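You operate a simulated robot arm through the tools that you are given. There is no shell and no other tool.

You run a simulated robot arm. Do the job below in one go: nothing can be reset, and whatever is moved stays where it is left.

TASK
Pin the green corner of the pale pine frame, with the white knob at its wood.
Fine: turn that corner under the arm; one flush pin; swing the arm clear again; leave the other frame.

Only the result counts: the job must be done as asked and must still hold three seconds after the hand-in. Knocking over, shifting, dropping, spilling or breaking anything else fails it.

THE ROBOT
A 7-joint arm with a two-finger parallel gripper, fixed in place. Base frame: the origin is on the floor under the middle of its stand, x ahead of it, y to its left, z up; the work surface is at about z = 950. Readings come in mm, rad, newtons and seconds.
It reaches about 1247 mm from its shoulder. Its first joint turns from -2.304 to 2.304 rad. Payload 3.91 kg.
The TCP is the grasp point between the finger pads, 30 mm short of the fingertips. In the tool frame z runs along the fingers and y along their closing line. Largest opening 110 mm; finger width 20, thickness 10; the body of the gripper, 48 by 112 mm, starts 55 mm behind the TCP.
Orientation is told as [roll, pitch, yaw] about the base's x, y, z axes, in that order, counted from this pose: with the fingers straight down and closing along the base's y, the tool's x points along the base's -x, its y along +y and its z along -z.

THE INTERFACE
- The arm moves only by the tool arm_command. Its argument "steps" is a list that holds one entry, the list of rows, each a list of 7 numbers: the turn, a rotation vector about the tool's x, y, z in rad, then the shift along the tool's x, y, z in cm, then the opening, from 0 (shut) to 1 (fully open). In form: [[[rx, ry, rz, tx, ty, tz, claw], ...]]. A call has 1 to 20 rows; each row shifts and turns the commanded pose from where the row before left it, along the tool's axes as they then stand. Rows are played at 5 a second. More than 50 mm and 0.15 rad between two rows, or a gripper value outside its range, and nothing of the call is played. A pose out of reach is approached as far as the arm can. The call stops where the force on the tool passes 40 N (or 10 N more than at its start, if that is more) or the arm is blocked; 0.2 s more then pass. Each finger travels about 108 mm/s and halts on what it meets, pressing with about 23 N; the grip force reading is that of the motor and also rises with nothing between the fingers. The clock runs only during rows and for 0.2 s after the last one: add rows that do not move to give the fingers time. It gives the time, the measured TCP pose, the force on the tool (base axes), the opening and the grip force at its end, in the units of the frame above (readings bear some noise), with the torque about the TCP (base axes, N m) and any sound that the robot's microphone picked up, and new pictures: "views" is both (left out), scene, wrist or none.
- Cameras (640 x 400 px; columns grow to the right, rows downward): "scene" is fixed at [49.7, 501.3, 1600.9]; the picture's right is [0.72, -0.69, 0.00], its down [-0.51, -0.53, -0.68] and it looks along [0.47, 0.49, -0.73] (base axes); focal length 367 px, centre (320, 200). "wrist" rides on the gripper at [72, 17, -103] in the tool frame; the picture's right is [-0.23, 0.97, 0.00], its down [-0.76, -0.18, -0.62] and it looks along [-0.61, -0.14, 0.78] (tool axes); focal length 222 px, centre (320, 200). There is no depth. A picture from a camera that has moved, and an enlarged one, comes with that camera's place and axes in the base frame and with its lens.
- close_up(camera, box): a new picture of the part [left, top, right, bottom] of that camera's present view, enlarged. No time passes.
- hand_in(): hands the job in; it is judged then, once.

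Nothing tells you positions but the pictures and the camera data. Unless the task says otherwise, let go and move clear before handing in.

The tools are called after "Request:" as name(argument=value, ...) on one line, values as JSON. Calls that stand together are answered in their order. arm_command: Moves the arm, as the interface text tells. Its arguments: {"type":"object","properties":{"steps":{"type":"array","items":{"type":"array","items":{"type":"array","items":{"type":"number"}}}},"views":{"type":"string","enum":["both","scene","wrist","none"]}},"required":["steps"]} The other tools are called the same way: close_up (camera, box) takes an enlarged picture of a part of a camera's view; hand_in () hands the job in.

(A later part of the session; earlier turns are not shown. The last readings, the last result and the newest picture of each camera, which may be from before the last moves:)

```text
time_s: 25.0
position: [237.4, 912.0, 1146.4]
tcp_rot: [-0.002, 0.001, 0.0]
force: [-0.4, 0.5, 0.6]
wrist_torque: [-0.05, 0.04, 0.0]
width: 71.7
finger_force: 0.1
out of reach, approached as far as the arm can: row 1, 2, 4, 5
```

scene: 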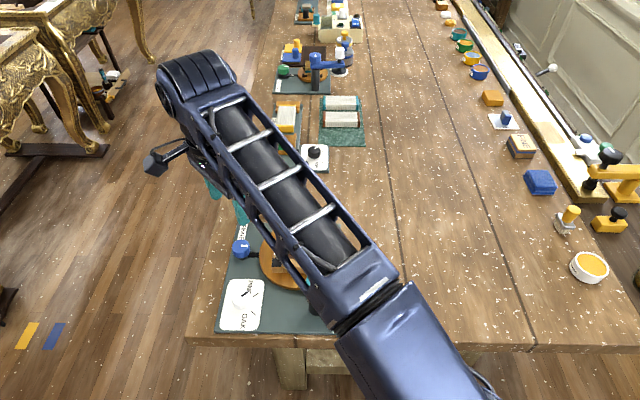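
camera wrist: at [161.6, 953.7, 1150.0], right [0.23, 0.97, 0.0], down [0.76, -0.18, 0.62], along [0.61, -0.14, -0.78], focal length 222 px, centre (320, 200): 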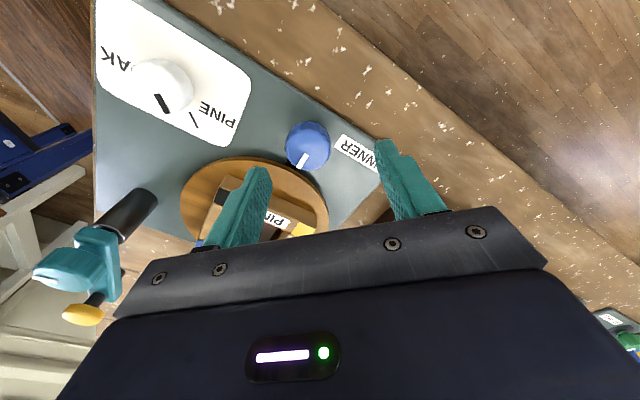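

Radius readings suggest the elbow is slightly over-straight (≈981 mm when pulling in, ≈984 mm when reaching out). I'll move along the reach boundary upward, which should rotate the elbow back through straight, then pull in.

Request:
arm_command(steps=[[[0, 0, 0, -1.02, 3.56, 0, 0.65], [0, 0, 0, 0, 0, -4.7, 0.65], [0, 0, 0, 0.34, -1.2, -4, 0.65], [0, 0, 0, 0.4, -1.39, -4, 0.65], [0, 0, 0, 0.46, -1.62, -4, 0.65], [0, 0, 0, 0.53, -1.86, -4, 0.65], [0, 0, 0, 0.6, -2.09, -4, 0.65], [0, 0, 0, 0, 0, 0, 0.65]]], views="none")

```text
time_s: 26.8
position: [216.6, 811.7, 1385.3]
tcp_rot: [0.003, 0.001, 0.0]
force: [0.2, 0.0, -0.5]
wrist_torque: [0.0, 0.04, -0.01]
width: 71.8
finger_force: 0.0
out of reach, approached as far as the arm can: row 1, 2, 4
```

Request:
arm_command(steps=[[[0, 0, 0, 0.77, -2.9, 0, 0.65], [0, 0, 0, 0.77, -2.9, 0, 0.65], [0, 0, 0, 0, 0, 0, 0.65]]], views="none")

```text
time_s: 27.6
position: [200.6, 753.9, 1383.4]
tcp_rot: [0.001, -0.001, 0.001]
force: [0.2, -0.2, 0.2]
wrist_torque: [-0.02, -0.02, 0.0]
width: 71.5
finger_force: 0.1
```

The elbow is free again. I now know to keep sqrt(r²+(z−875)²) below about 975 mm. I'll descend on an inner path, and only move out to the blue knob once I'm low.

Request:
arm_command(steps=[[[0, 0, 0, -0.22, 1.39, 4.04, 0.65], [0, 0, 0, -0.22, 1.39, 4.04, 0.65], [0, 0, 0, -0.22, 1.39, 4.04, 0.65], [0, 0, 0, -0.22, 1.39, 4.04, 0.65], [0, 0, 0, -0.22, 1.39, 4.04, 0.65], [0, 0, 0, -0.22, 1.39, 4.04, 0.65], [0, 0, 0, -0.22, 1.39, 4.04, 0.65], [0, 0, 0, -0.22, 1.39, 4.04, 0.65], [0, 0, 0, 0, 0, 0, 0.65]]], views="both")

```text
time_s: 29.6
position: [220.8, 866.6, 1061.9]
tcp_rot: [-0.001, 0.0, 0.001]
force: [0.3, 0.2, -1.2]
wrist_torque: [0.01, 0.04, 0.03]
width: 71.5
finger_force: 0.2
camera wrist: at [147.8, 883.2, 1166.1], right [0.23, 0.97, 0.0], down [0.76, -0.18, 0.62], along [0.61, -0.14, -0.78], focal length 222 px, centre (320, 200)
```

scene: 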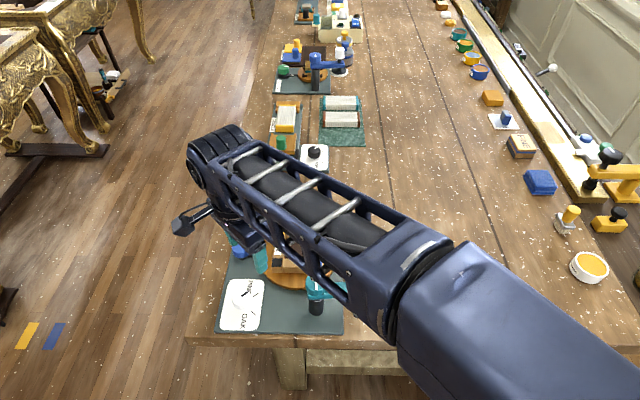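
wrist: 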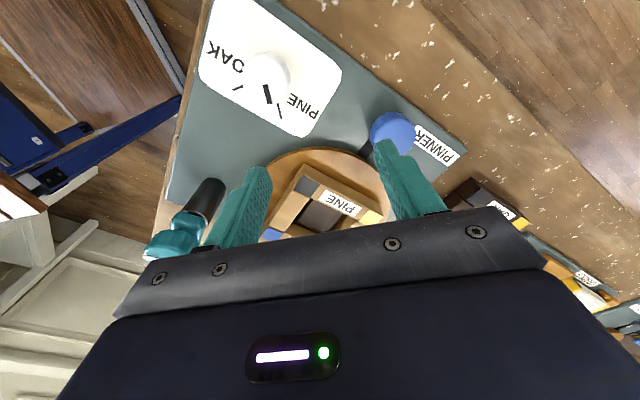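

Request:
arm_command(steps=[[[0, 0, 0, -0.2, 1.0, 2.2, 0.65], [0, 0, 0, -0.54, 2.47, 0, 0.65], [0, 0, 0, -0.54, 2.47, 0, 0.65], [0, 0, 0, 0, 0, 0, 0.65]]], views="wrist")

Request:
close_up(camera="wrist", box=[220, 60, 440, 210])

```text
time_s: 30.6
position: [232.5, 924.8, 1040.0]
tcp_rot: [0.001, 0.0, 0.0]
force: [-0.5, 0.2, -0.2]
wrist_torque: [0.0, -0.01, -0.05]
width: 71.6
finger_force: 0.0
camera wrist: at [159.9, 941.6, 1143.2], right [0.23, 0.97, 0.0], down [0.76, -0.18, 0.62], along [0.61, -0.14, -0.78], focal length 222 px, centre (320, 200)
```

wrist: 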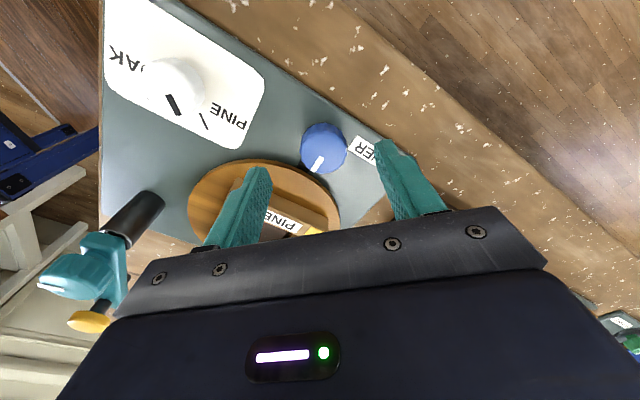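

```text
2.67 times, centred on (330, 135) of wrist
camera zoom: at [159.9, 941.6, 1143.2], right [0.23, 0.97, 0.0], down [0.76, -0.18, 0.62], along [0.61, -0.14, -0.78], focal length 592 px, centre (293, 373)
```

zoom: 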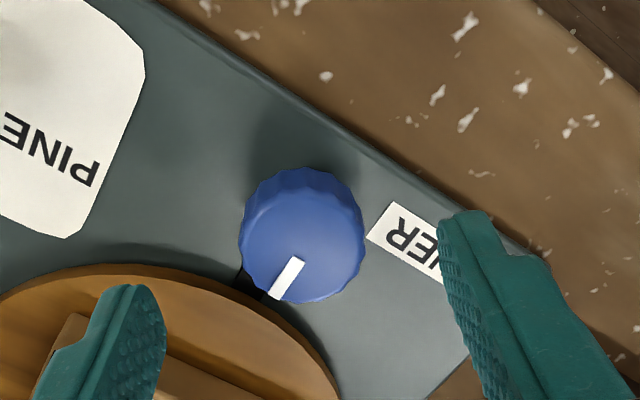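

Request:
arm_command(steps=[[[0, 0, 0, 0, 0.23, 1.0, 0.65], [0, 0, 0, 0, 0, 1.0, 0.65], [0, 0, 0, 0, 0, 1.0, 0.65], [0, 0, 0, 0, 0, 0, 0.65]]], views="wrist")

Request:
close_up(camera="wrist", box=[220, 60, 440, 210])

```text
time_s: 31.6
position: [231.8, 927.9, 1008.5]
tcp_rot: [0.0, -0.001, 0.001]
force: [-0.4, -0.4, -1.2]
wrist_torque: [0.01, -0.01, 0.02]
width: 71.5
finger_force: 0.1
camera wrist: at [159.3, 944.0, 1112.5], right [0.23, 0.97, 0.0], down [0.76, -0.18, 0.62], along [0.61, -0.14, -0.78], focal length 222 px, centre (320, 200)
```

wrist: 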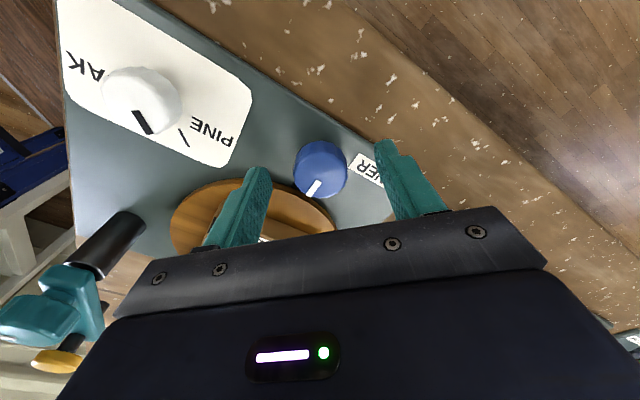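

```text
2.67 times, centred on (330, 135) of wrist
camera zoom: at [159.3, 944.0, 1112.5], right [0.23, 0.97, 0.0], down [0.76, -0.18, 0.62], along [0.61, -0.14, -0.78], focal length 592 px, centre (293, 373)
```

zoom: 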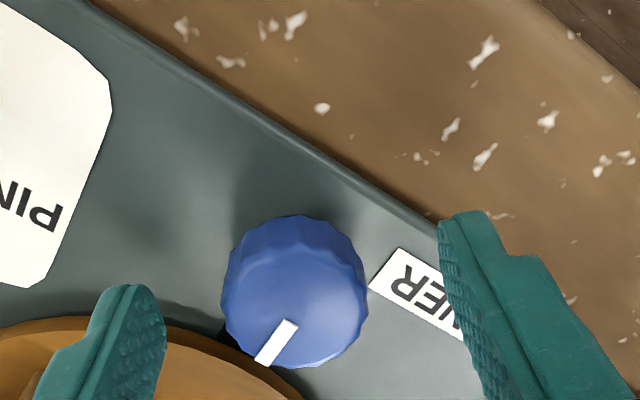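

The blue knob is centred between the fingers. I'll close on it and try a small turn.

Request:
arm_command(steps=[[[0, 0, 0, 0, 0, 0, 0.2], [0, 0, 0, 0, 0, 0, 0.2], [0, 0, 0, 0, 0, 0, 0.2]]], views="wrist")

Request:
close_up(camera="wrist", box=[150, 60, 440, 260])

Request:
close_up(camera="scene", box=[210, 215, 380, 340])

```text
time_s: 32.4
position: [232.8, 927.1, 1007.6]
tcp_rot: [0.0, 0.001, 0.001]
force: [-1.3, -16.1, -0.6]
wrist_torque: [-0.85, -0.17, -0.07]
width: 34.7
finger_force: 45.2
camera wrist: at [159.4, 943.5, 1112.4], right [0.23, 0.97, 0.0], down [0.76, -0.18, 0.62], along [0.61, -0.14, -0.78], focal length 222 px, centre (320, 200)
```

wrist: 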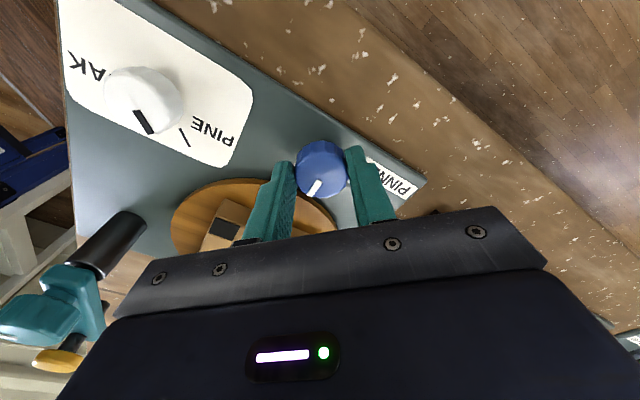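

```text
2.00 times, centred on (295, 160) of wrist
camera zoom: at [159.4, 943.5, 1112.4], right [0.23, 0.97, 0.0], down [0.76, -0.18, 0.62], along [0.61, -0.14, -0.78], focal length 444 px, centre (370, 280)
```

zoom: 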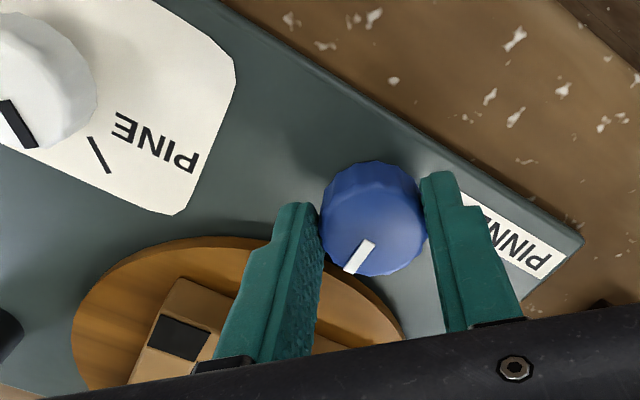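

```text
3.20 times, centred on (295, 278) of scene
camera zoom: at [49.7, 501.3, 1600.9], right [0.72, -0.69, 0.0], down [-0.51, -0.53, -0.68], along [0.47, 0.49, -0.73], focal length 1173 px, centre (400, -48)
```

zoom: 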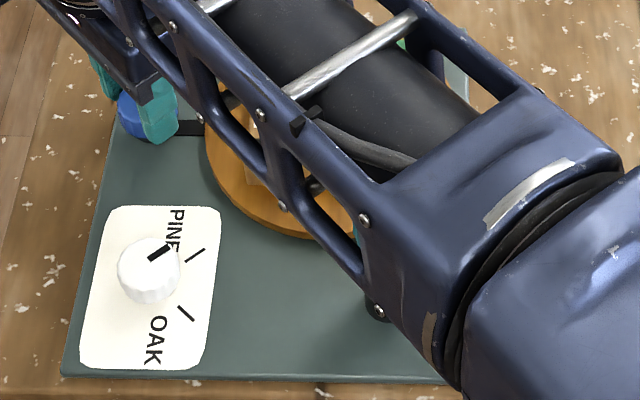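

Request:
arm_command(steps=[[[0, 0, 0, 0, -0.07, 0, 0.2], [0, 0, 0.1, 0, 0, 0, 0.2], [0, 0, 0.1, 0, 0, 0, 0.2], [0, 0, 0.1, 0, 0, 0, 0.2], [0, 0, 0, 0, 0, 0, 0.2]]], views="wrist")

Request:
close_up(camera="wrist", box=[150, 60, 440, 260])

```text
time_s: 33.6
position: [231.4, 927.4, 1008.4]
tcp_rot: [0.001, 0.001, -0.299]
force: [10.1, 30.0, 0.7]
wrist_torque: [0.92, -0.74, 0.14]
width: 34.6
finger_force: 45.2
camera wrist: at [167.7, 965.1, 1112.5], right [0.51, 0.86, 0.0], down [0.67, -0.4, 0.62], along [0.54, -0.31, -0.78], focal length 222 px, centre (320, 200)
```

wrist: 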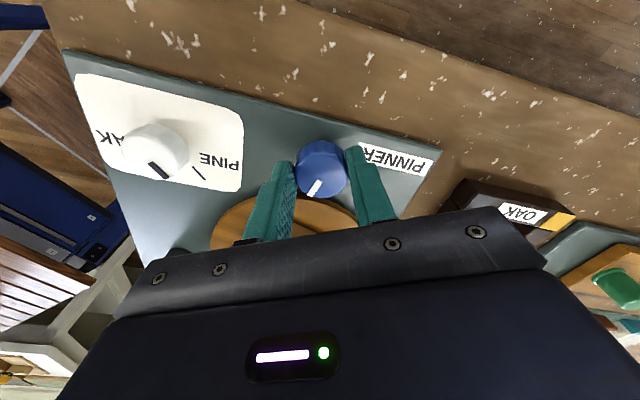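

```text
2.00 times, centred on (295, 160) of wrist
camera zoom: at [167.7, 965.1, 1112.5], right [0.51, 0.86, 0.0], down [0.67, -0.4, 0.62], along [0.54, -0.31, -0.78], focal length 444 px, centre (370, 280)
```

zoom: 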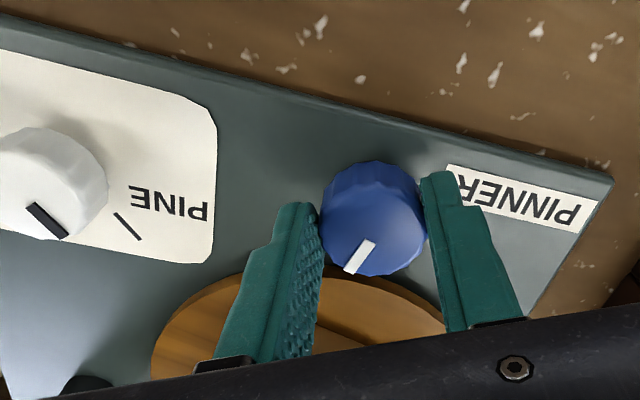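

Request:
close_up(camera="scene", box=[240, 215, 350, 300])

Request:
close_up(camera="wrist", box=[180, 170, 420, 260])

```text
4.71 times, centred on (295, 258) of scene
camera zoom: at [49.7, 501.3, 1600.9], right [0.72, -0.69, 0.0], down [-0.51, -0.53, -0.68], along [0.47, 0.49, -0.73], focal length 1725 px, centre (438, -71)
```

zoom: 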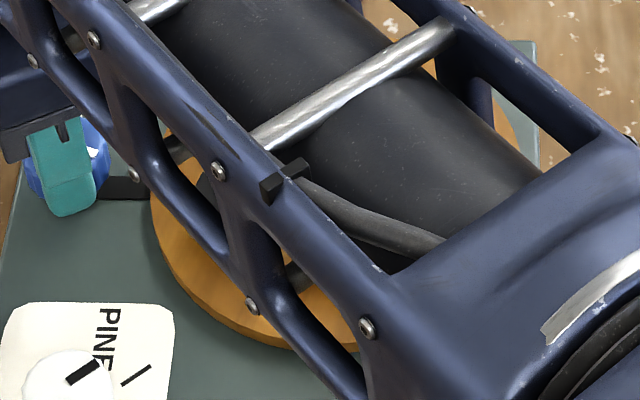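

```text
2.67 times, centred on (300, 215) of wrist
camera zoom: at [167.7, 965.1, 1112.5], right [0.51, 0.86, 0.0], down [0.67, -0.4, 0.62], along [0.54, -0.31, -0.78], focal length 592 px, centre (373, 160)
```

zoom: 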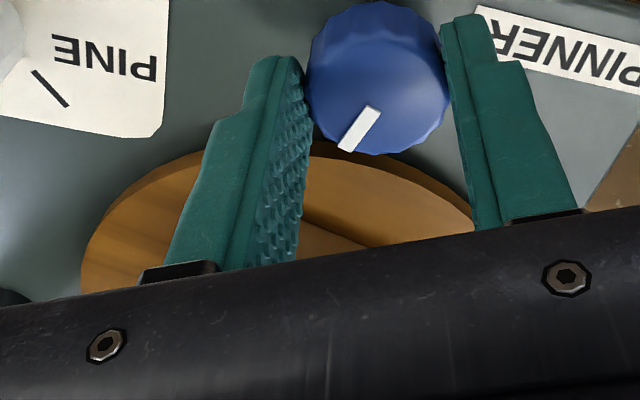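

I can't see the frame from here. I'll turn the knob further to about -45°, then release and look for an effect.

Request:
arm_command(steps=[[[0, 0, 0, 0, 0.07, 0, 0.2], [0, 0, 0.1, 0, 0, 0, 0.2], [0, 0, 0.1, 0, 0.03, 0, 0.2], [0, 0, 0.1, 0, 0, 0, 0.2], [0, 0, 0.1, 0, 0.03, 0, 0.2], [0, 0, 0.085, 0, 0, 0, 0.2], [0, 0, 0, 0, 0, 0, 0.2]]], views="wrist")

Request:
close_up(camera="wrist", box=[150, 60, 440, 260])

```text
time_s: 34.1
position: [232.0, 929.0, 1008.6]
tcp_rot: [0.003, -0.001, -0.34]
force: [3.3, 17.0, -6.4]
wrist_torque: [0.61, -0.28, 0.1]
width: 34.9
finger_force: 44.8
stopped in row 2: the force on the tool passed its limit at 46 N (the readings are from after the stop); the commanded pose is now the measured one
camera wrist: at [169.3, 967.6, 1112.6], right [0.54, 0.84, 0.0], down [0.66, -0.42, 0.62], along [0.53, -0.33, -0.78], focal length 222 px, centre (320, 200)
```

wrist: 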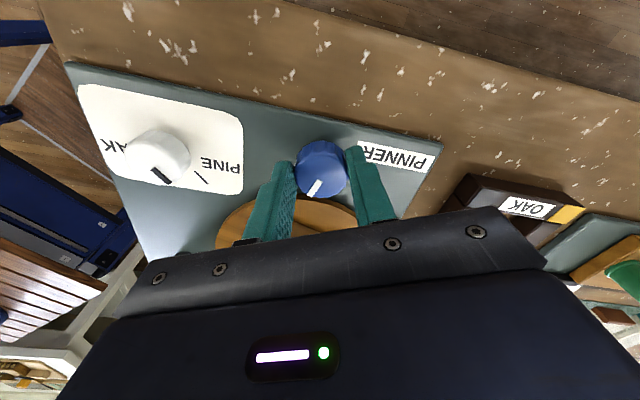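

```text
2.00 times, centred on (295, 160) of wrist
camera zoom: at [169.3, 967.6, 1112.6], right [0.54, 0.84, 0.0], down [0.66, -0.42, 0.62], along [0.53, -0.33, -0.78], focal length 444 px, centre (370, 280)
```

zoom: 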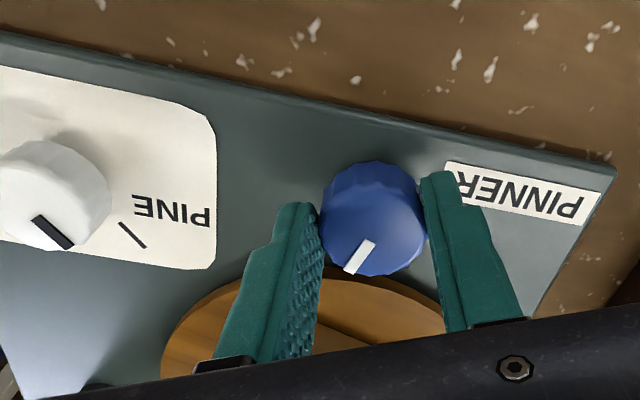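

A side force tripped the limit; the pattern says the knob's axis is about 2.5 mm further in +x than my grip centre. I'll open, lift, back off inward and look at the disc to see if it turned.

Request:
arm_command(steps=[[[0, 0, 0, 0, 0, 0, 0.65], [0, 0, 0, 0, 0, 0, 0.65], [0, 0, 0, 0, 0, -2, 0.65], [0, 0, 0, 0, 0, -2, 0.65], [0, 0, -0.12, 0, 0, 0, 0.65], [0, 0, -0.12, 0, 0, 0, 0.65], [0, 0, -0.1, 0, 0, 0, 0.65], [0, 0, 0, 0.6, -3, 0, 0.65], [0, 0, 0, 0.6, -3, -1.0, 0.65], [0, 0, 0, 0, 0, 0, 0.65]]], views="both")

Request:
close_up(camera="wrist", box=[200, 60, 440, 250])

```text
time_s: 36.3
position: [219.9, 866.7, 1059.7]
tcp_rot: [0.003, 0.002, -0.001]
force: [1.1, -0.5, -0.4]
wrist_torque: [-0.01, 0.0, -0.02]
width: 71.4
finger_force: 0.2
camera wrist: at [147.1, 883.7, 1163.9], right [0.23, 0.97, 0.0], down [0.76, -0.18, 0.62], along [0.61, -0.14, -0.78], focal length 222 px, centre (320, 200)
```

scene: 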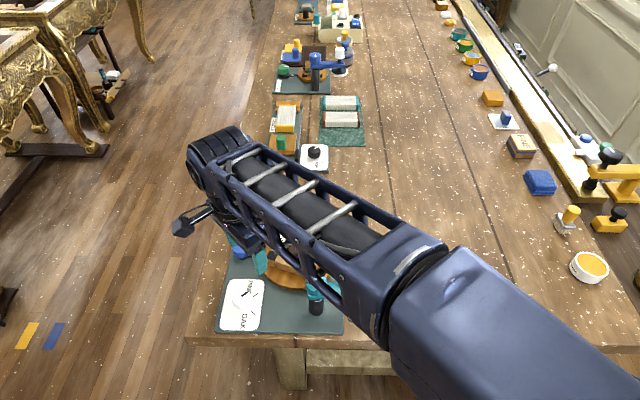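
wrist: 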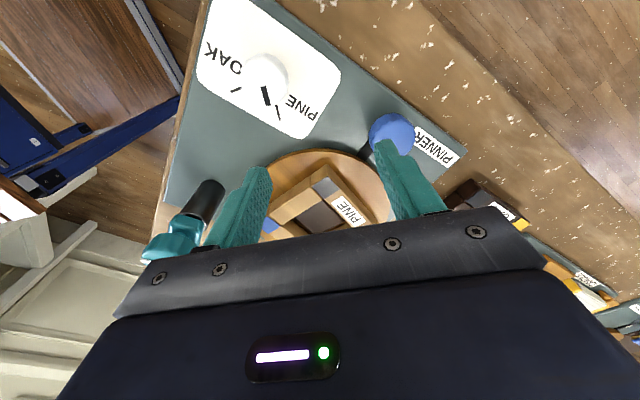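

```text
2.11 times, centred on (320, 155) of wrist
camera zoom: at [147.1, 883.7, 1163.9], right [0.23, 0.97, 0.0], down [0.76, -0.18, 0.62], along [0.61, -0.14, -0.78], focal length 468 px, centre (320, 295)
```

zoom: 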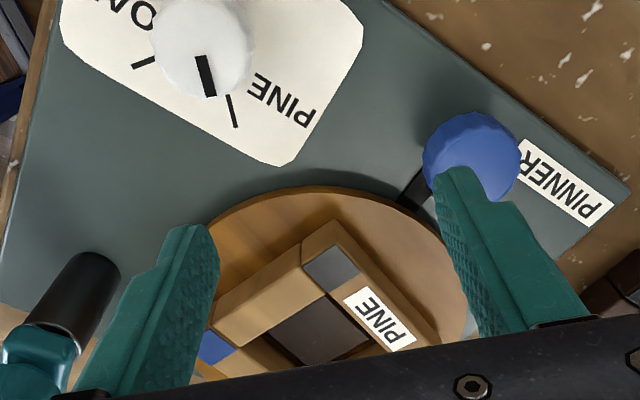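

The blue knob drives the disc about 1:1 (the frame has turned ≈ -19°). The arm geometry suggests its nose, after a 90° swing, lands where the blue corner first was, so the disc needs -90° in total. I'll regrip at yaw +0.62 with better centring.

Request:
arm_command(steps=[[[0, 0, -0.124, 0, 0, 0, 0.5], [0, 0, -0.124, 0, 0, 0, 0.5], [0, 0, -0.124, 0, 0, 0, 0.5], [0, 0, -0.124, 0, 0, 0, 0.5], [0, 0, -0.124, 0, 0, 0, 0.5], [0, 0, 0, 0, 0, 2.0, 0.5], [0, 0, 0, -2.33, 2.02, 0, 0.5], [0, 0, 0, -2.33, 2.02, 0, 0.5], [0, 0, 0, 0, 0, 0, 0.5]]], views="wrist")

Request:
close_up(camera="wrist", box=[220, 60, 440, 210])

```text
time_s: 38.3
position: [236.1, 926.3, 1040.7]
tcp_rot: [0.0, -0.003, 0.618]
force: [0.3, -0.1, 0.6]
wrist_torque: [0.01, 0.0, 0.01]
width: 54.8
finger_force: 0.1
camera wrist: at [167.9, 897.4, 1144.4], right [-0.38, 0.93, 0.0], down [0.72, 0.29, 0.62], along [0.58, 0.24, -0.78], focal length 222 px, centre (320, 200)
```

wrist: 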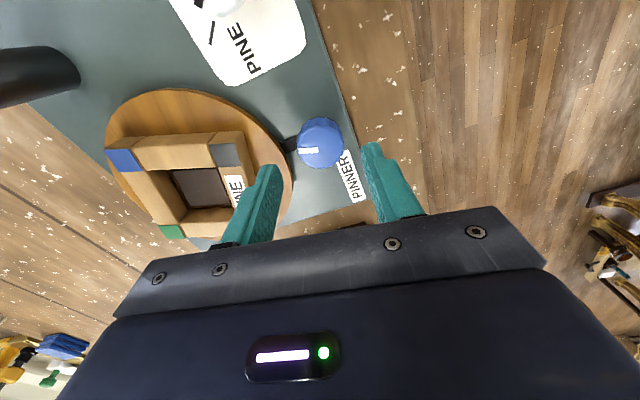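

```text
2.67 times, centred on (330, 135) of wrist
camera zoom: at [167.9, 897.4, 1144.4], right [-0.38, 0.93, 0.0], down [0.72, 0.29, 0.62], along [0.58, 0.24, -0.78], focal length 592 px, centre (293, 373)
```

zoom: 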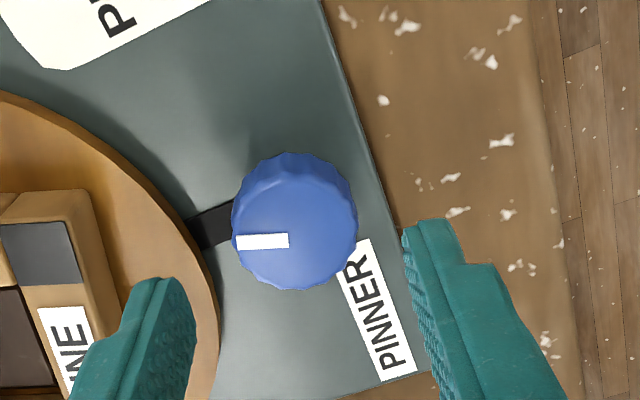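

The knob looks well centred here, and the frame and disc are in view. I'll descend, grip and read the forces.

Request:
arm_command(steps=[[[0, 0, 0, 0, 0, 1.5, 0.5], [0, 0, 0, 0, 0, 1.5, 0.5], [0, 0, 0, 0, 0, 0, 0.5], [0, 0, 0, 0, 0, 0, 0.2], [0, 0, 0, 0, 0, 0, 0.2], [0, 0, 0, 0, 0, 0, 0.2]]], views="wrist")

Request:
close_up(camera="wrist", box=[220, 60, 440, 210])

```text
time_s: 39.7
position: [236.3, 926.3, 1009.2]
tcp_rot: [0.0, -0.002, 0.618]
force: [6.0, -17.5, -0.8]
wrist_torque: [-1.0, -0.25, 0.0]
width: 35.2
finger_force: 45.1
camera wrist: at [166.6, 897.5, 1112.5], right [-0.38, 0.93, 0.0], down [0.72, 0.3, 0.62], along [0.58, 0.24, -0.78], focal length 222 px, centre (320, 200)
```

wrist: 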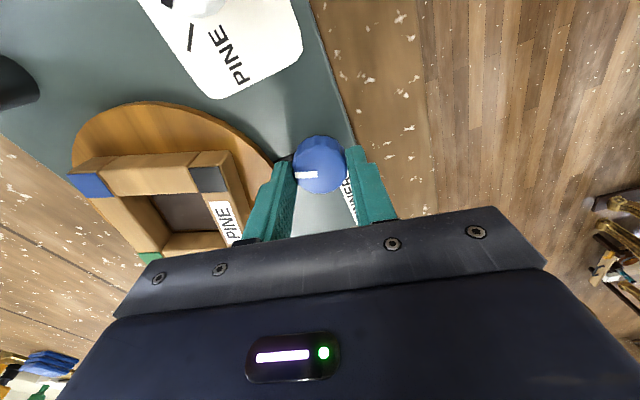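

```text
2.67 times, centred on (330, 135) of wrist
camera zoom: at [166.6, 897.5, 1112.5], right [-0.38, 0.93, 0.0], down [0.72, 0.3, 0.62], along [0.58, 0.24, -0.78], focal length 592 px, centre (293, 373)
```

zoom: 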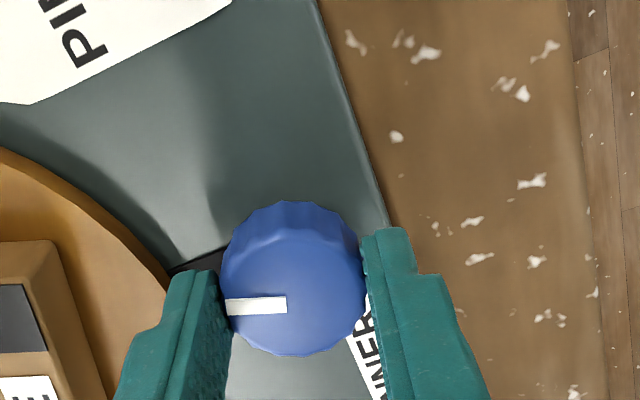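

Request:
arm_command(steps=[[[0, 0, 0, -0.07, -0.08, 0, 0.2], [0, 0, 0, 0, 0, 0, 0.2], [0, 0, 0.1, 0, 0, 0, 0.2], [0, 0, 0.1, 0, 0, 0, 0.2], [0, 0, 0, 0, 0, 0, 0.2]]], views="none")

```text
time_s: 40.9
position: [235.0, 927.0, 1009.0]
tcp_rot: [0.001, -0.002, 0.417]
force: [5.9, -8.5, -11.1]
wrist_torque: [-0.02, -0.14, -0.01]
width: 35.3
finger_force: 45.2
```

Request:
arm_command(steps=[[[0, 0, 0, 0, -0.04, 0.05, 0.2], [0, 0, 0.1, 0, 0, 0, 0.2], [0, 0, 0.1, 0, 0, 0, 0.2], [0, 0, 0.1, 0, 0, 0, 0.2], [0, 0, 0.1, 0, 0, 0, 0.2], [0, 0, 0, 0, 0, 0, 0.2]]], views="none")

```text
time_s: 42.3
position: [235.2, 927.8, 1009.2]
tcp_rot: [0.005, -0.001, 0.017]
force: [6.4, 10.8, -4.6]
wrist_torque: [0.45, -0.05, 0.04]
width: 35.0
finger_force: 45.0
```

Request:
arm_command(steps=[[[0, 0, 0, -0.03, 0.05, 0.03, 0.2], [0, 0, 0.1, 0, 0, 0, 0.2], [0, 0, 0.1, 0, 0.02, 0, 0.2], [0, 0, 0.1, 0, 0, 0, 0.2], [0, 0, 0.1, 0, 0.02, 0, 0.2], [0, 0, 0, 0, 0, 0, 0.2]]], views="wrist")

```text
time_s: 43.7
position: [234.7, 927.3, 1008.5]
tcp_rot: [0.003, 0.0, -0.382]
force: [4.3, -5.1, 3.1]
wrist_torque: [-0.45, -0.87, -0.01]
width: 34.9
finger_force: 44.7
camera wrist: at [174.5, 969.0, 1112.8], right [0.57, 0.82, 0.0], down [0.64, -0.45, 0.62], along [0.51, -0.35, -0.78], focal length 222 px, centre (320, 200)
```

wrist: 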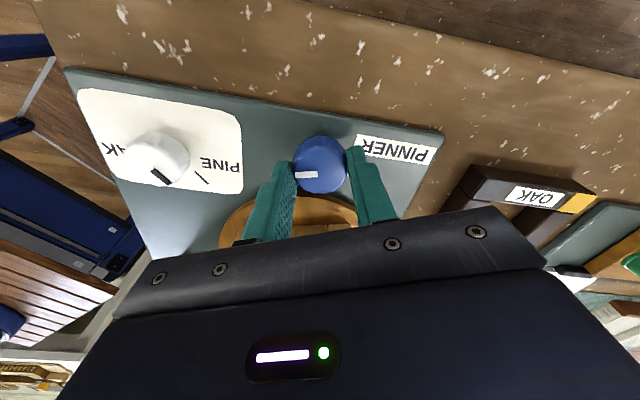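

Request:
arm_command(steps=[[[0, 0, 0.08, 0, 0, 0, 0.2], [0, 0, 0.08, 0, 0, 0, 0.2], [0, 0, 0.08, 0, 0, 0, 0.2], [0, 0, 0, 0, 0, 0, 0.2], [0, 0, 0, 0, 0, 0, 0.5], [0, 0, 0, 0, 0, 0, 0.5], [0, 0, 0, 0, 0, -1.5, 0.5], [0, 0, 0, 0, 0, -1.5, 0.5], [0, 0, 0, 0, 0, 0, 0.5]]], views="wrist")

```text
time_s: 45.7
position: [235.9, 928.5, 1038.8]
tcp_rot: [0.002, 0.001, -0.622]
force: [0.6, -0.8, 0.2]
wrist_torque: [-0.02, 0.01, 0.04]
width: 55.0
finger_force: 0.1
camera wrist: at [186.2, 982.9, 1142.9], right [0.75, 0.66, 0.0], down [0.52, -0.59, 0.62], along [0.41, -0.47, -0.78], focal length 222 px, centre (320, 200)
```

wrist: 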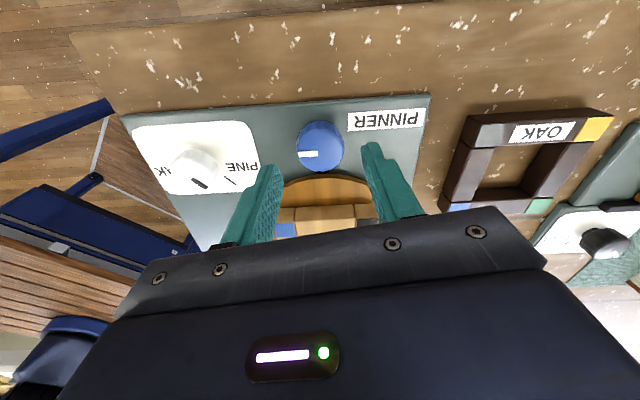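

The knob is released with the disc at about -90°. I'll back away inward and up so the scene camera can see the station.

Request:
arm_command(steps=[[[0, 0, 0, -1.13, -2.88, -1.0, 0.5], [0, 0, 0, -1.13, -2.88, -1.0, 0.5], [0, 0, -0.124, 0, 0, 0, 0.5], [0, 0, -0.124, 0, 0, 0, 0.5], [0, 0, -0.124, 0, 0, 0, 0.5], [0, 0, -0.124, 0, 0, 0, 0.5], [0, 0, -0.124, 0, 0, 0, 0.5], [0, 0, 0, -0.875, -3.09, -3.375, 0.5], [0, 0, 0, -0.875, -3.09, -3.375, 0.5], [0, 0, 0, -0.875, -3.09, -3.375, 0.5], [0, 0, 0, -0.875, -3.09, -3.375, 0.5], [0, 0, 0, -0.875, -3.09, -3.375, 0.5], [0, 0, 0, -0.875, -3.09, -3.375, 0.5], [0, 0, 0, -0.875, -3.09, -3.375, 0.5], [0, 0, 0, -0.875, -3.09, -3.375, 0.5], [0, 0, 0, 0, 0, 0, 0.5]]], views="both")

Request:
close_up(camera="scene", box=[200, 210, 390, 345])

Request:
close_up(camera="scene", box=[255, 215, 345, 285])

```text
time_s: 49.1
position: [290.1, 620.4, 1332.1]
tcp_rot: [0.004, -0.003, -0.003]
force: [0.0, 0.1, 0.1]
wrist_torque: [0.0, 0.0, 0.0]
width: 55.2
finger_force: 0.1
camera wrist: at [216.8, 635.9, 1435.6], right [0.23, 0.97, 0.0], down [0.76, -0.18, 0.62], along [0.61, -0.14, -0.78], focal length 222 px, centre (320, 200)
```

scene: 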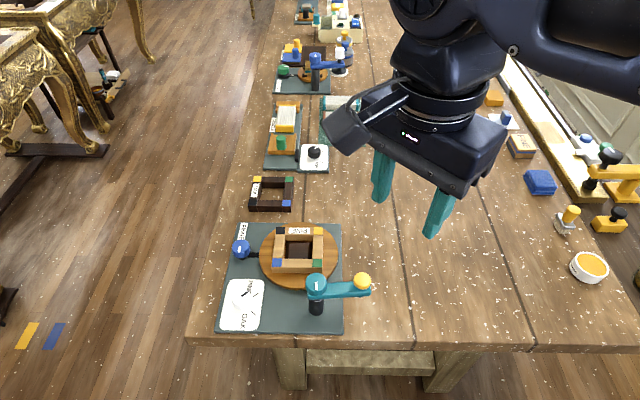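
wrist: 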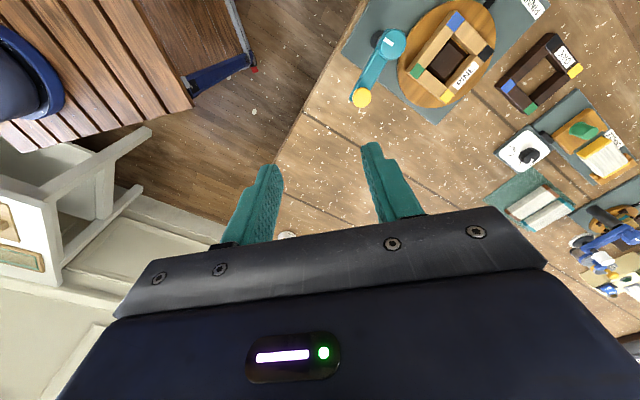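

```text
2.96 times, centred on (295, 278) of scene
camera zoom: at [49.7, 501.3, 1600.9], right [0.72, -0.69, 0.0], down [-0.51, -0.53, -0.68], along [0.47, 0.49, -0.73], focal length 1086 px, centre (394, -30)
```

zoom: 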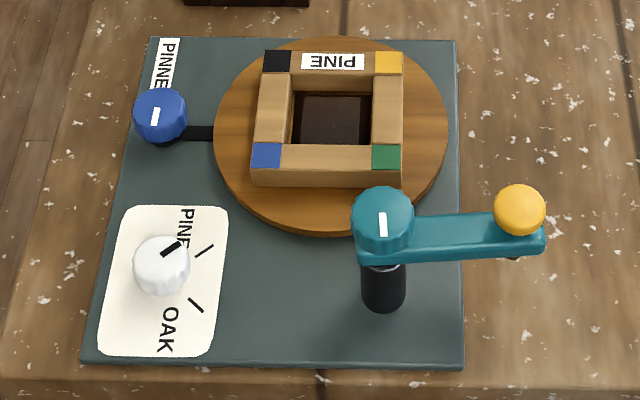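

```text
5.71 times, centred on (300, 250) of scene
camera zoom: at [49.7, 501.3, 1600.9], right [0.72, -0.69, 0.0], down [-0.51, -0.53, -0.68], along [0.47, 0.49, -0.73], focal length 2095 px, centre (434, -86)
```

zoom: 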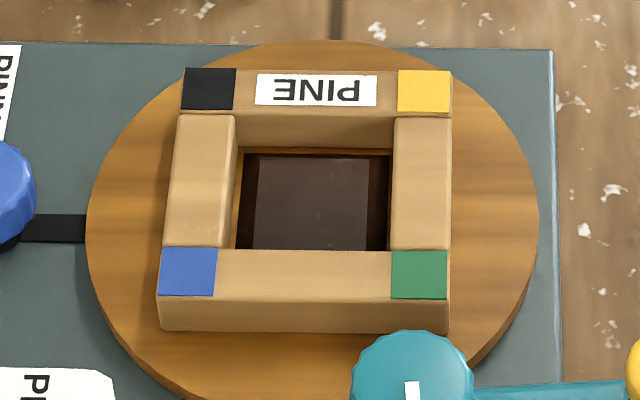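

The frame is now exactly a quarter turn round, with green at the lower right where the arm should land. Next I'll locate the teal hub knob and the arm precisely.

Request:
close_up(camera="wrist", box=[340, 15, 420, 115])

Request:
close_up(camera="scene", box=[295, 262, 375, 322])

```text
4.00 times, centred on (380, 65) of wrist
camera zoom: at [216.8, 635.9, 1435.6], right [0.23, 0.97, 0.0], down [0.76, -0.18, 0.62], along [0.61, -0.14, -0.78], focal length 888 px, centre (80, 740)
```

zoom: 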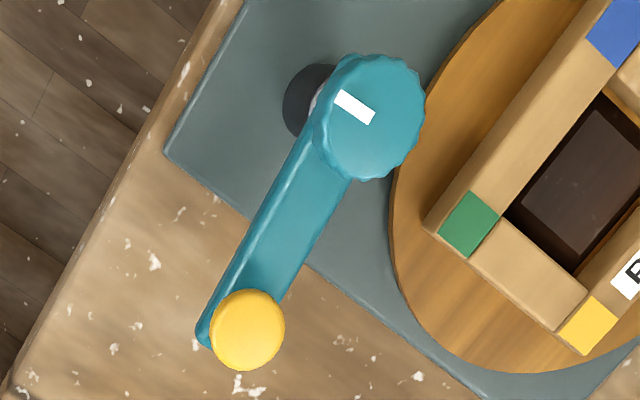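

```text
6.67 times, centred on (335, 292) of scene
camera zoom: at [49.7, 501.3, 1600.9], right [0.72, -0.69, 0.0], down [-0.51, -0.53, -0.68], along [0.47, 0.49, -0.73], focal length 2444 px, centre (220, -413)
```

zoom: 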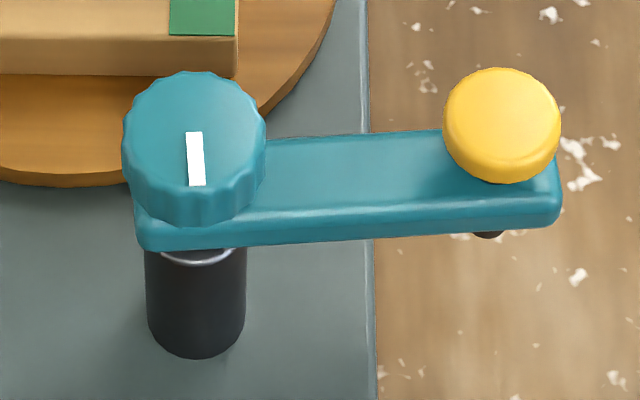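

Request:
arm_command(steps=[[[0, 0, 0, 0.55, 2.24, 3.64, 0.55], [0, 0, 0, 0.55, 2.24, 3.64, 0.55], [0, 0, 0, 0.55, 2.24, 3.64, 0.55], [0, 0, 0, 0.55, 2.24, 3.64, 0.55], [0, 0, 0, 0.55, 2.24, 3.64, 0.55], [0, 0, 0.1273, 0, 0, 0, 0.55], [0, 0, 0.1273, 0, 0, 0, 0.55], [0, 0, 0.1273, 0, 0, 0, 0.55], [0, 0, 0.1273, 0, 0, 0, 0.55], [0, 0, 0.1273, 0, 0, 0, 0.55], [0, 0, 0.1273, 0, 0, 0, 0.55], [0, 0, 0, 0, 0, 0, 0.55]]], views="both")

Request:
close_up(camera="wrist", box=[220, 60, 440, 210])

```text
time_s: 51.7
position: [263.4, 730.7, 1147.5]
tcp_rot: [0.003, 0.002, -0.765]
force: [0.4, -0.6, -0.1]
wrist_torque: [0.0, -0.01, -0.03]
width: 60.4
finger_force: 0.1
camera wrist: at [223.0, 792.5, 1251.0], right [0.84, 0.54, 0.0], down [0.42, -0.66, 0.62], along [0.34, -0.52, -0.78], focal length 222 px, centre (320, 200)
```

scene: 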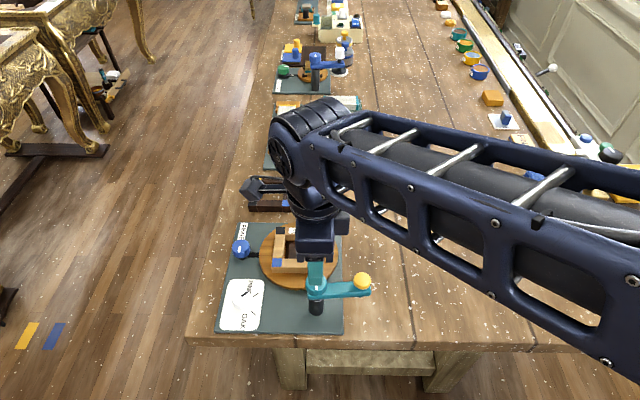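
wrist: 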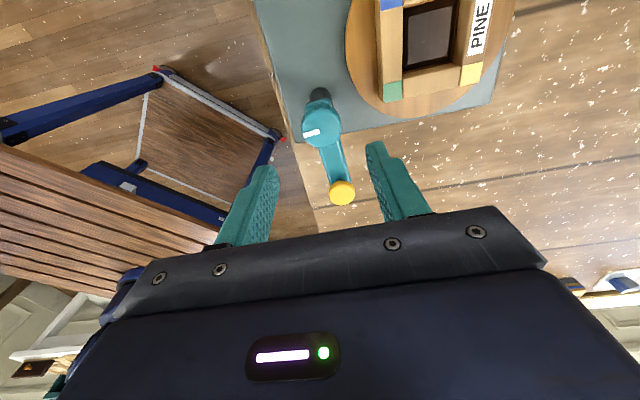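

```text
2.67 times, centred on (330, 135) of wrist
camera zoom: at [223.0, 792.5, 1251.0], right [0.84, 0.54, 0.0], down [0.42, -0.66, 0.62], along [0.34, -0.52, -0.78], focal length 592 px, centre (293, 373)
```

zoom: 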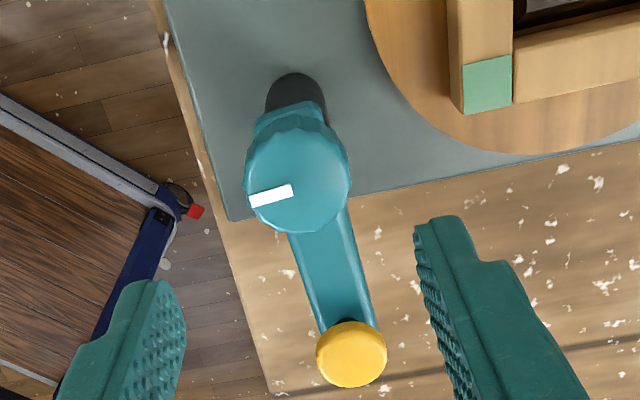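

The hub knob sits almost exactly under the tool axis, and the fingers will close across the arm. I'll descend and grip the teal knob.

Request:
arm_command(steps=[[[0, 0, 0, 0, 0.1, 3.0, 0.55], [0, 0, 0, 0, 0, 2.6, 0.55], [0, 0, 0, 0, 0, 1.0, 0.55], [0, 0, 0, 0, 0, 1.0, 0.55], [0, 0, 0, 0, 0, 0, 0.55]]], views="wrist")

Request:
close_up(camera="wrist", box=[220, 60, 440, 210])

Request:
close_up(camera="scene", box=[285, 215, 385, 325])

```text
time_s: 52.9
position: [266.3, 733.6, 1071.4]
tcp_rot: [0.003, 0.002, -0.763]
force: [0.4, -0.9, 0.3]
wrist_torque: [0.0, 0.0, 0.0]
width: 60.4
finger_force: 0.1
camera wrist: at [225.3, 794.8, 1175.1], right [0.84, 0.55, 0.0], down [0.43, -0.66, 0.62], along [0.34, -0.52, -0.78], focal length 222 px, centre (320, 200)
```

wrist: 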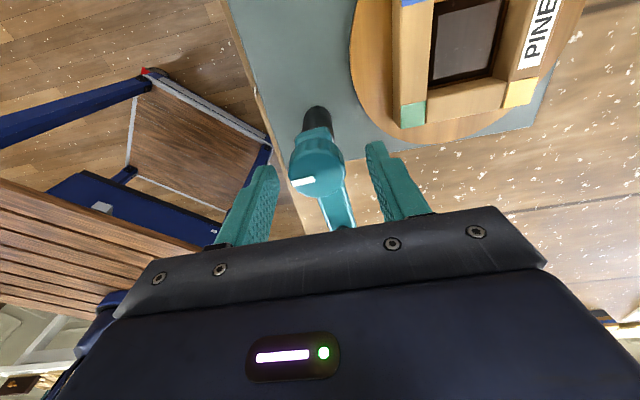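

```text
2.67 times, centred on (330, 135) of wrist
camera zoom: at [225.3, 794.8, 1175.1], right [0.84, 0.55, 0.0], down [0.43, -0.66, 0.62], along [0.34, -0.52, -0.78], focal length 592 px, centre (293, 373)
```

zoom: 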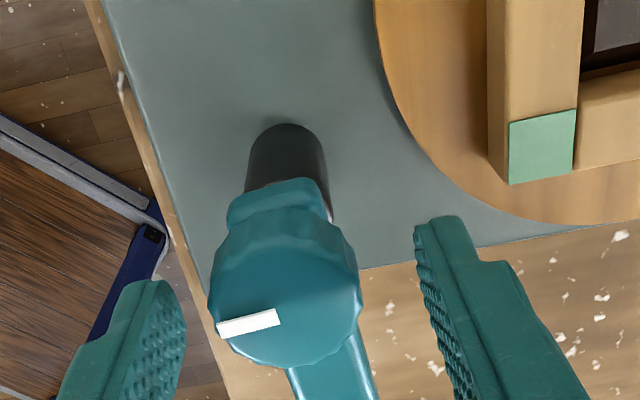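

```text
3.64 times, centred on (335, 270) of scene
camera zoom: at [49.7, 501.3, 1600.9], right [0.72, -0.69, 0.0], down [-0.51, -0.53, -0.68], along [0.47, 0.49, -0.73], focal length 1333 px, centre (266, -54)
```

zoom: 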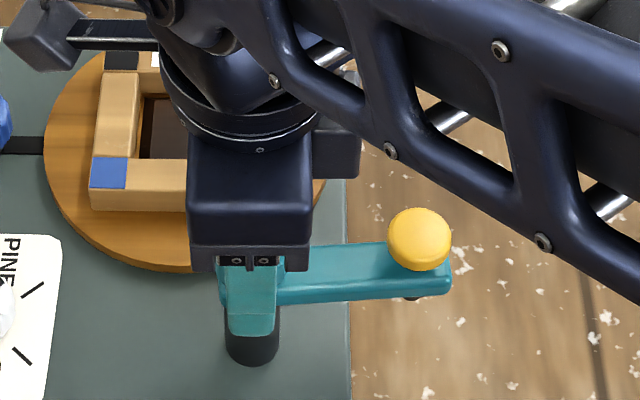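

Request:
arm_command(steps=[[[0, 0, 0, 0, -0.16, 0, 0.55], [0, 0, 0, 0, 0, 0, 0.55], [0, 0, 0, 0, 0, 0, 0.2], [0, 0, 0, 0, 0, 0, 0.2], [0, 0, 0, 0, 0, 0, 0.2]]], views="wrist")

Request:
close_up(camera="wrist", box=[220, 60, 440, 210])

```text
time_s: 54.1
position: [265.6, 733.3, 1071.6]
tcp_rot: [0.004, 0.003, -0.763]
force: [0.5, -0.2, -0.3]
wrist_torque: [-0.37, 0.34, -0.03]
width: 35.3
finger_force: 45.3
camera wrist: at [224.0, 793.5, 1174.9], right [0.84, 0.55, 0.0], down [0.43, -0.66, 0.62], along [0.34, -0.52, -0.78], focal length 222 px, centre (320, 200)
```

wrist: 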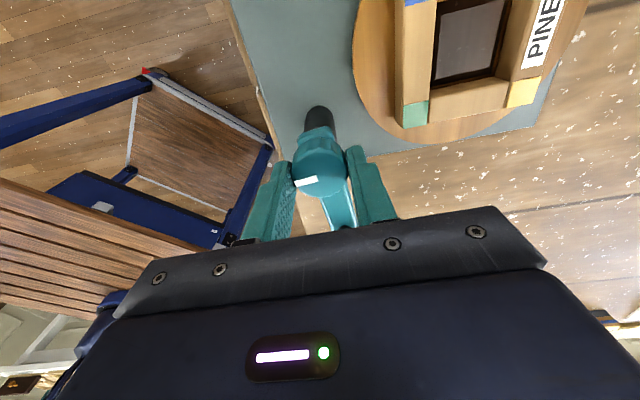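

```text
2.67 times, centred on (330, 135) of wrist
camera zoom: at [224.0, 793.5, 1174.9], right [0.84, 0.55, 0.0], down [0.43, -0.66, 0.62], along [0.34, -0.52, -0.78], focal length 592 px, centre (293, 373)
```

zoom: 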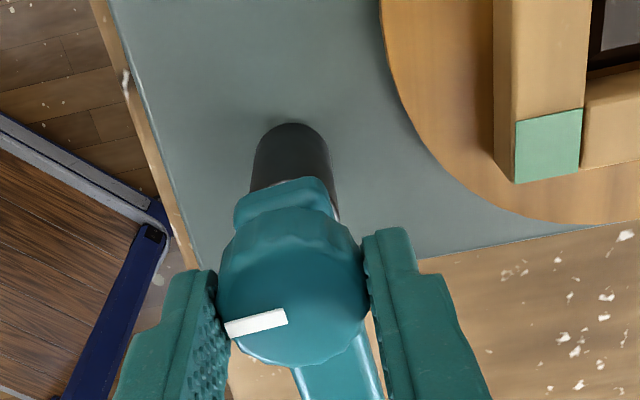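

I have a good centred grip with almost no side force. I'll turn it counter-clockwise a little and see whether the arm follows.

Request:
arm_command(steps=[[[0, 0, -0.1, 0, 0, 0, 0.2], [0, 0, -0.1, 0, 0, 0, 0.2], [0, 0, 0, 0, 0, 0, 0.2]]], views="both")

Request:
close_up(camera="scene", box=[285, 215, 385, 325])

```text
time_s: 54.9
position: [264.8, 731.7, 1070.8]
tcp_rot: [0.005, 0.002, -0.563]
force: [9.0, 8.7, 9.7]
wrist_torque: [-0.24, -0.31, 0.01]
width: 35.5
finger_force: 44.8
camera wrist: at [212.2, 784.0, 1174.9], right [0.71, 0.7, 0.0], down [0.55, -0.56, 0.62], along [0.44, -0.44, -0.78], focal length 222 px, centre (320, 200)
```

scene: 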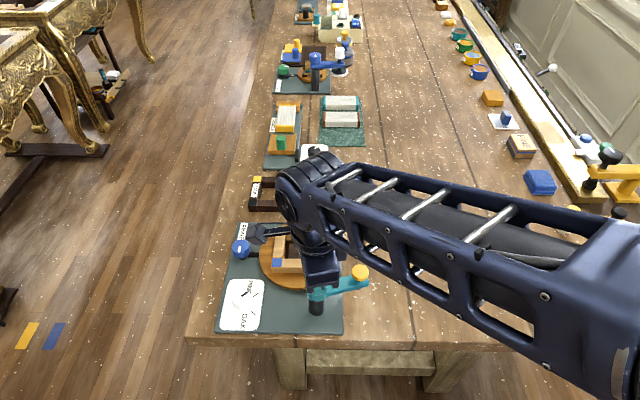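
wrist: 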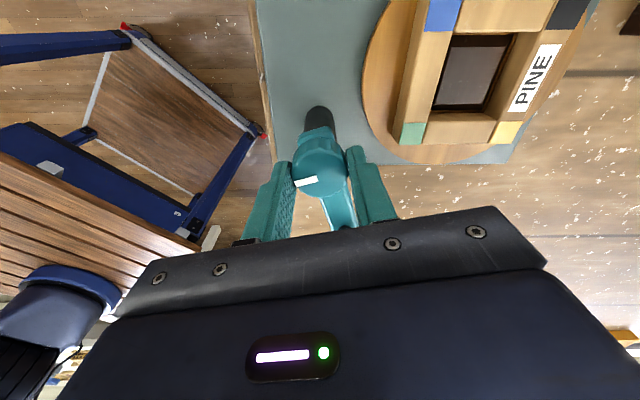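

```text
3.64 times, centred on (335, 270) of scene
camera zoom: at [49.7, 501.3, 1600.9], right [0.72, -0.69, 0.0], down [-0.51, -0.53, -0.68], along [0.47, 0.49, -0.73], focal length 1333 px, centre (266, -54)
```

zoom: 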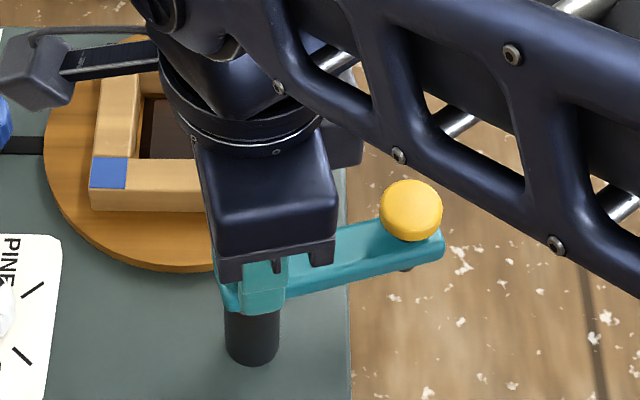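

The arm swings with the hub knob. I'll continue the swing in stages, relieving side forces as I go.

Request:
arm_command(steps=[[[0, 0, 0, -0.01, 0.05, -0.04, 0.2], [0, 0, -0.1, 0, 0, 0, 0.2], [0, 0, -0.1, 0, 0, 0, 0.2], [0, 0, -0.1, 0, 0, 0, 0.2], [0, 0, 0, 0, 0, 0, 0.2]]], views="none")

```text
time_s: 56.1
position: [265.1, 731.7, 1071.2]
tcp_rot: [0.005, -0.001, -0.265]
force: [17.1, -2.7, 7.1]
wrist_torque: [-0.7, -0.64, 0.04]
width: 35.3
finger_force: 45.3
```

Request:
arm_command(steps=[[[0, 0, 0, -0.07, 0.0, -0.04, 0.2], [0, 0, -0.1, 0, 0, 0, 0.2], [0, 0, -0.1, 0, 0, 0, 0.2], [0, 0, -0.1, 0, 0, 0, 0.2], [0, 0, -0.1, 0, 0, 0, 0.2], [0, 0, 0, 0, 0, 0, 0.2]]], views="both")

Request:
close_up(camera="wrist", box=[220, 60, 440, 260])

```text
time_s: 57.5
position: [266.4, 732.2, 1070.9]
tcp_rot: [0.004, -0.002, 0.137]
force: [10.9, 10.7, -0.8]
wrist_torque: [-0.11, 0.22, 0.0]
width: 35.2
finger_force: 44.8
camera wrist: at [190.4, 738.1, 1174.7], right [0.09, 1.0, 0.0], down [0.78, -0.08, 0.62], along [0.62, -0.05, -0.78], focal length 222 px, centre (320, 200)
```

scene: 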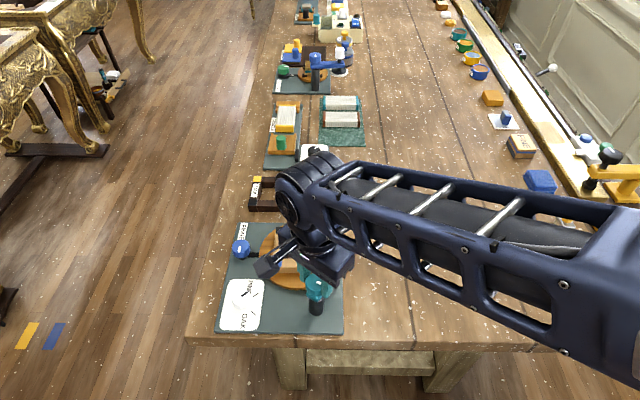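
wrist: 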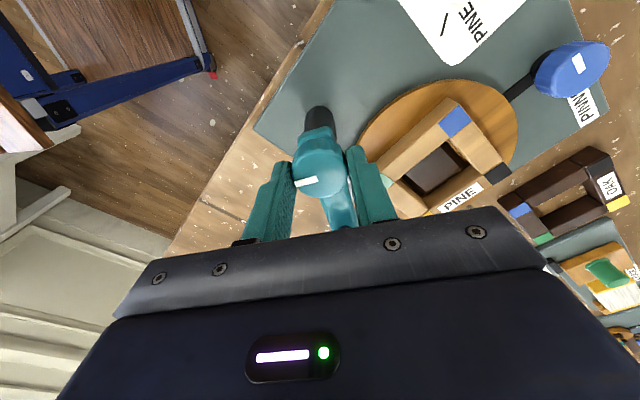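

```text
2.00 times, centred on (330, 160) of wrist
camera zoom: at [190.4, 738.1, 1174.7], right [0.09, 1.0, 0.0], down [0.78, -0.08, 0.62], along [0.62, -0.05, -0.78], focal length 444 px, centre (300, 280)
```

zoom: 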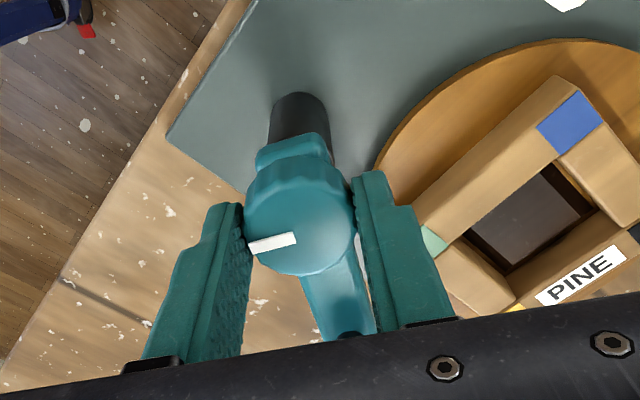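

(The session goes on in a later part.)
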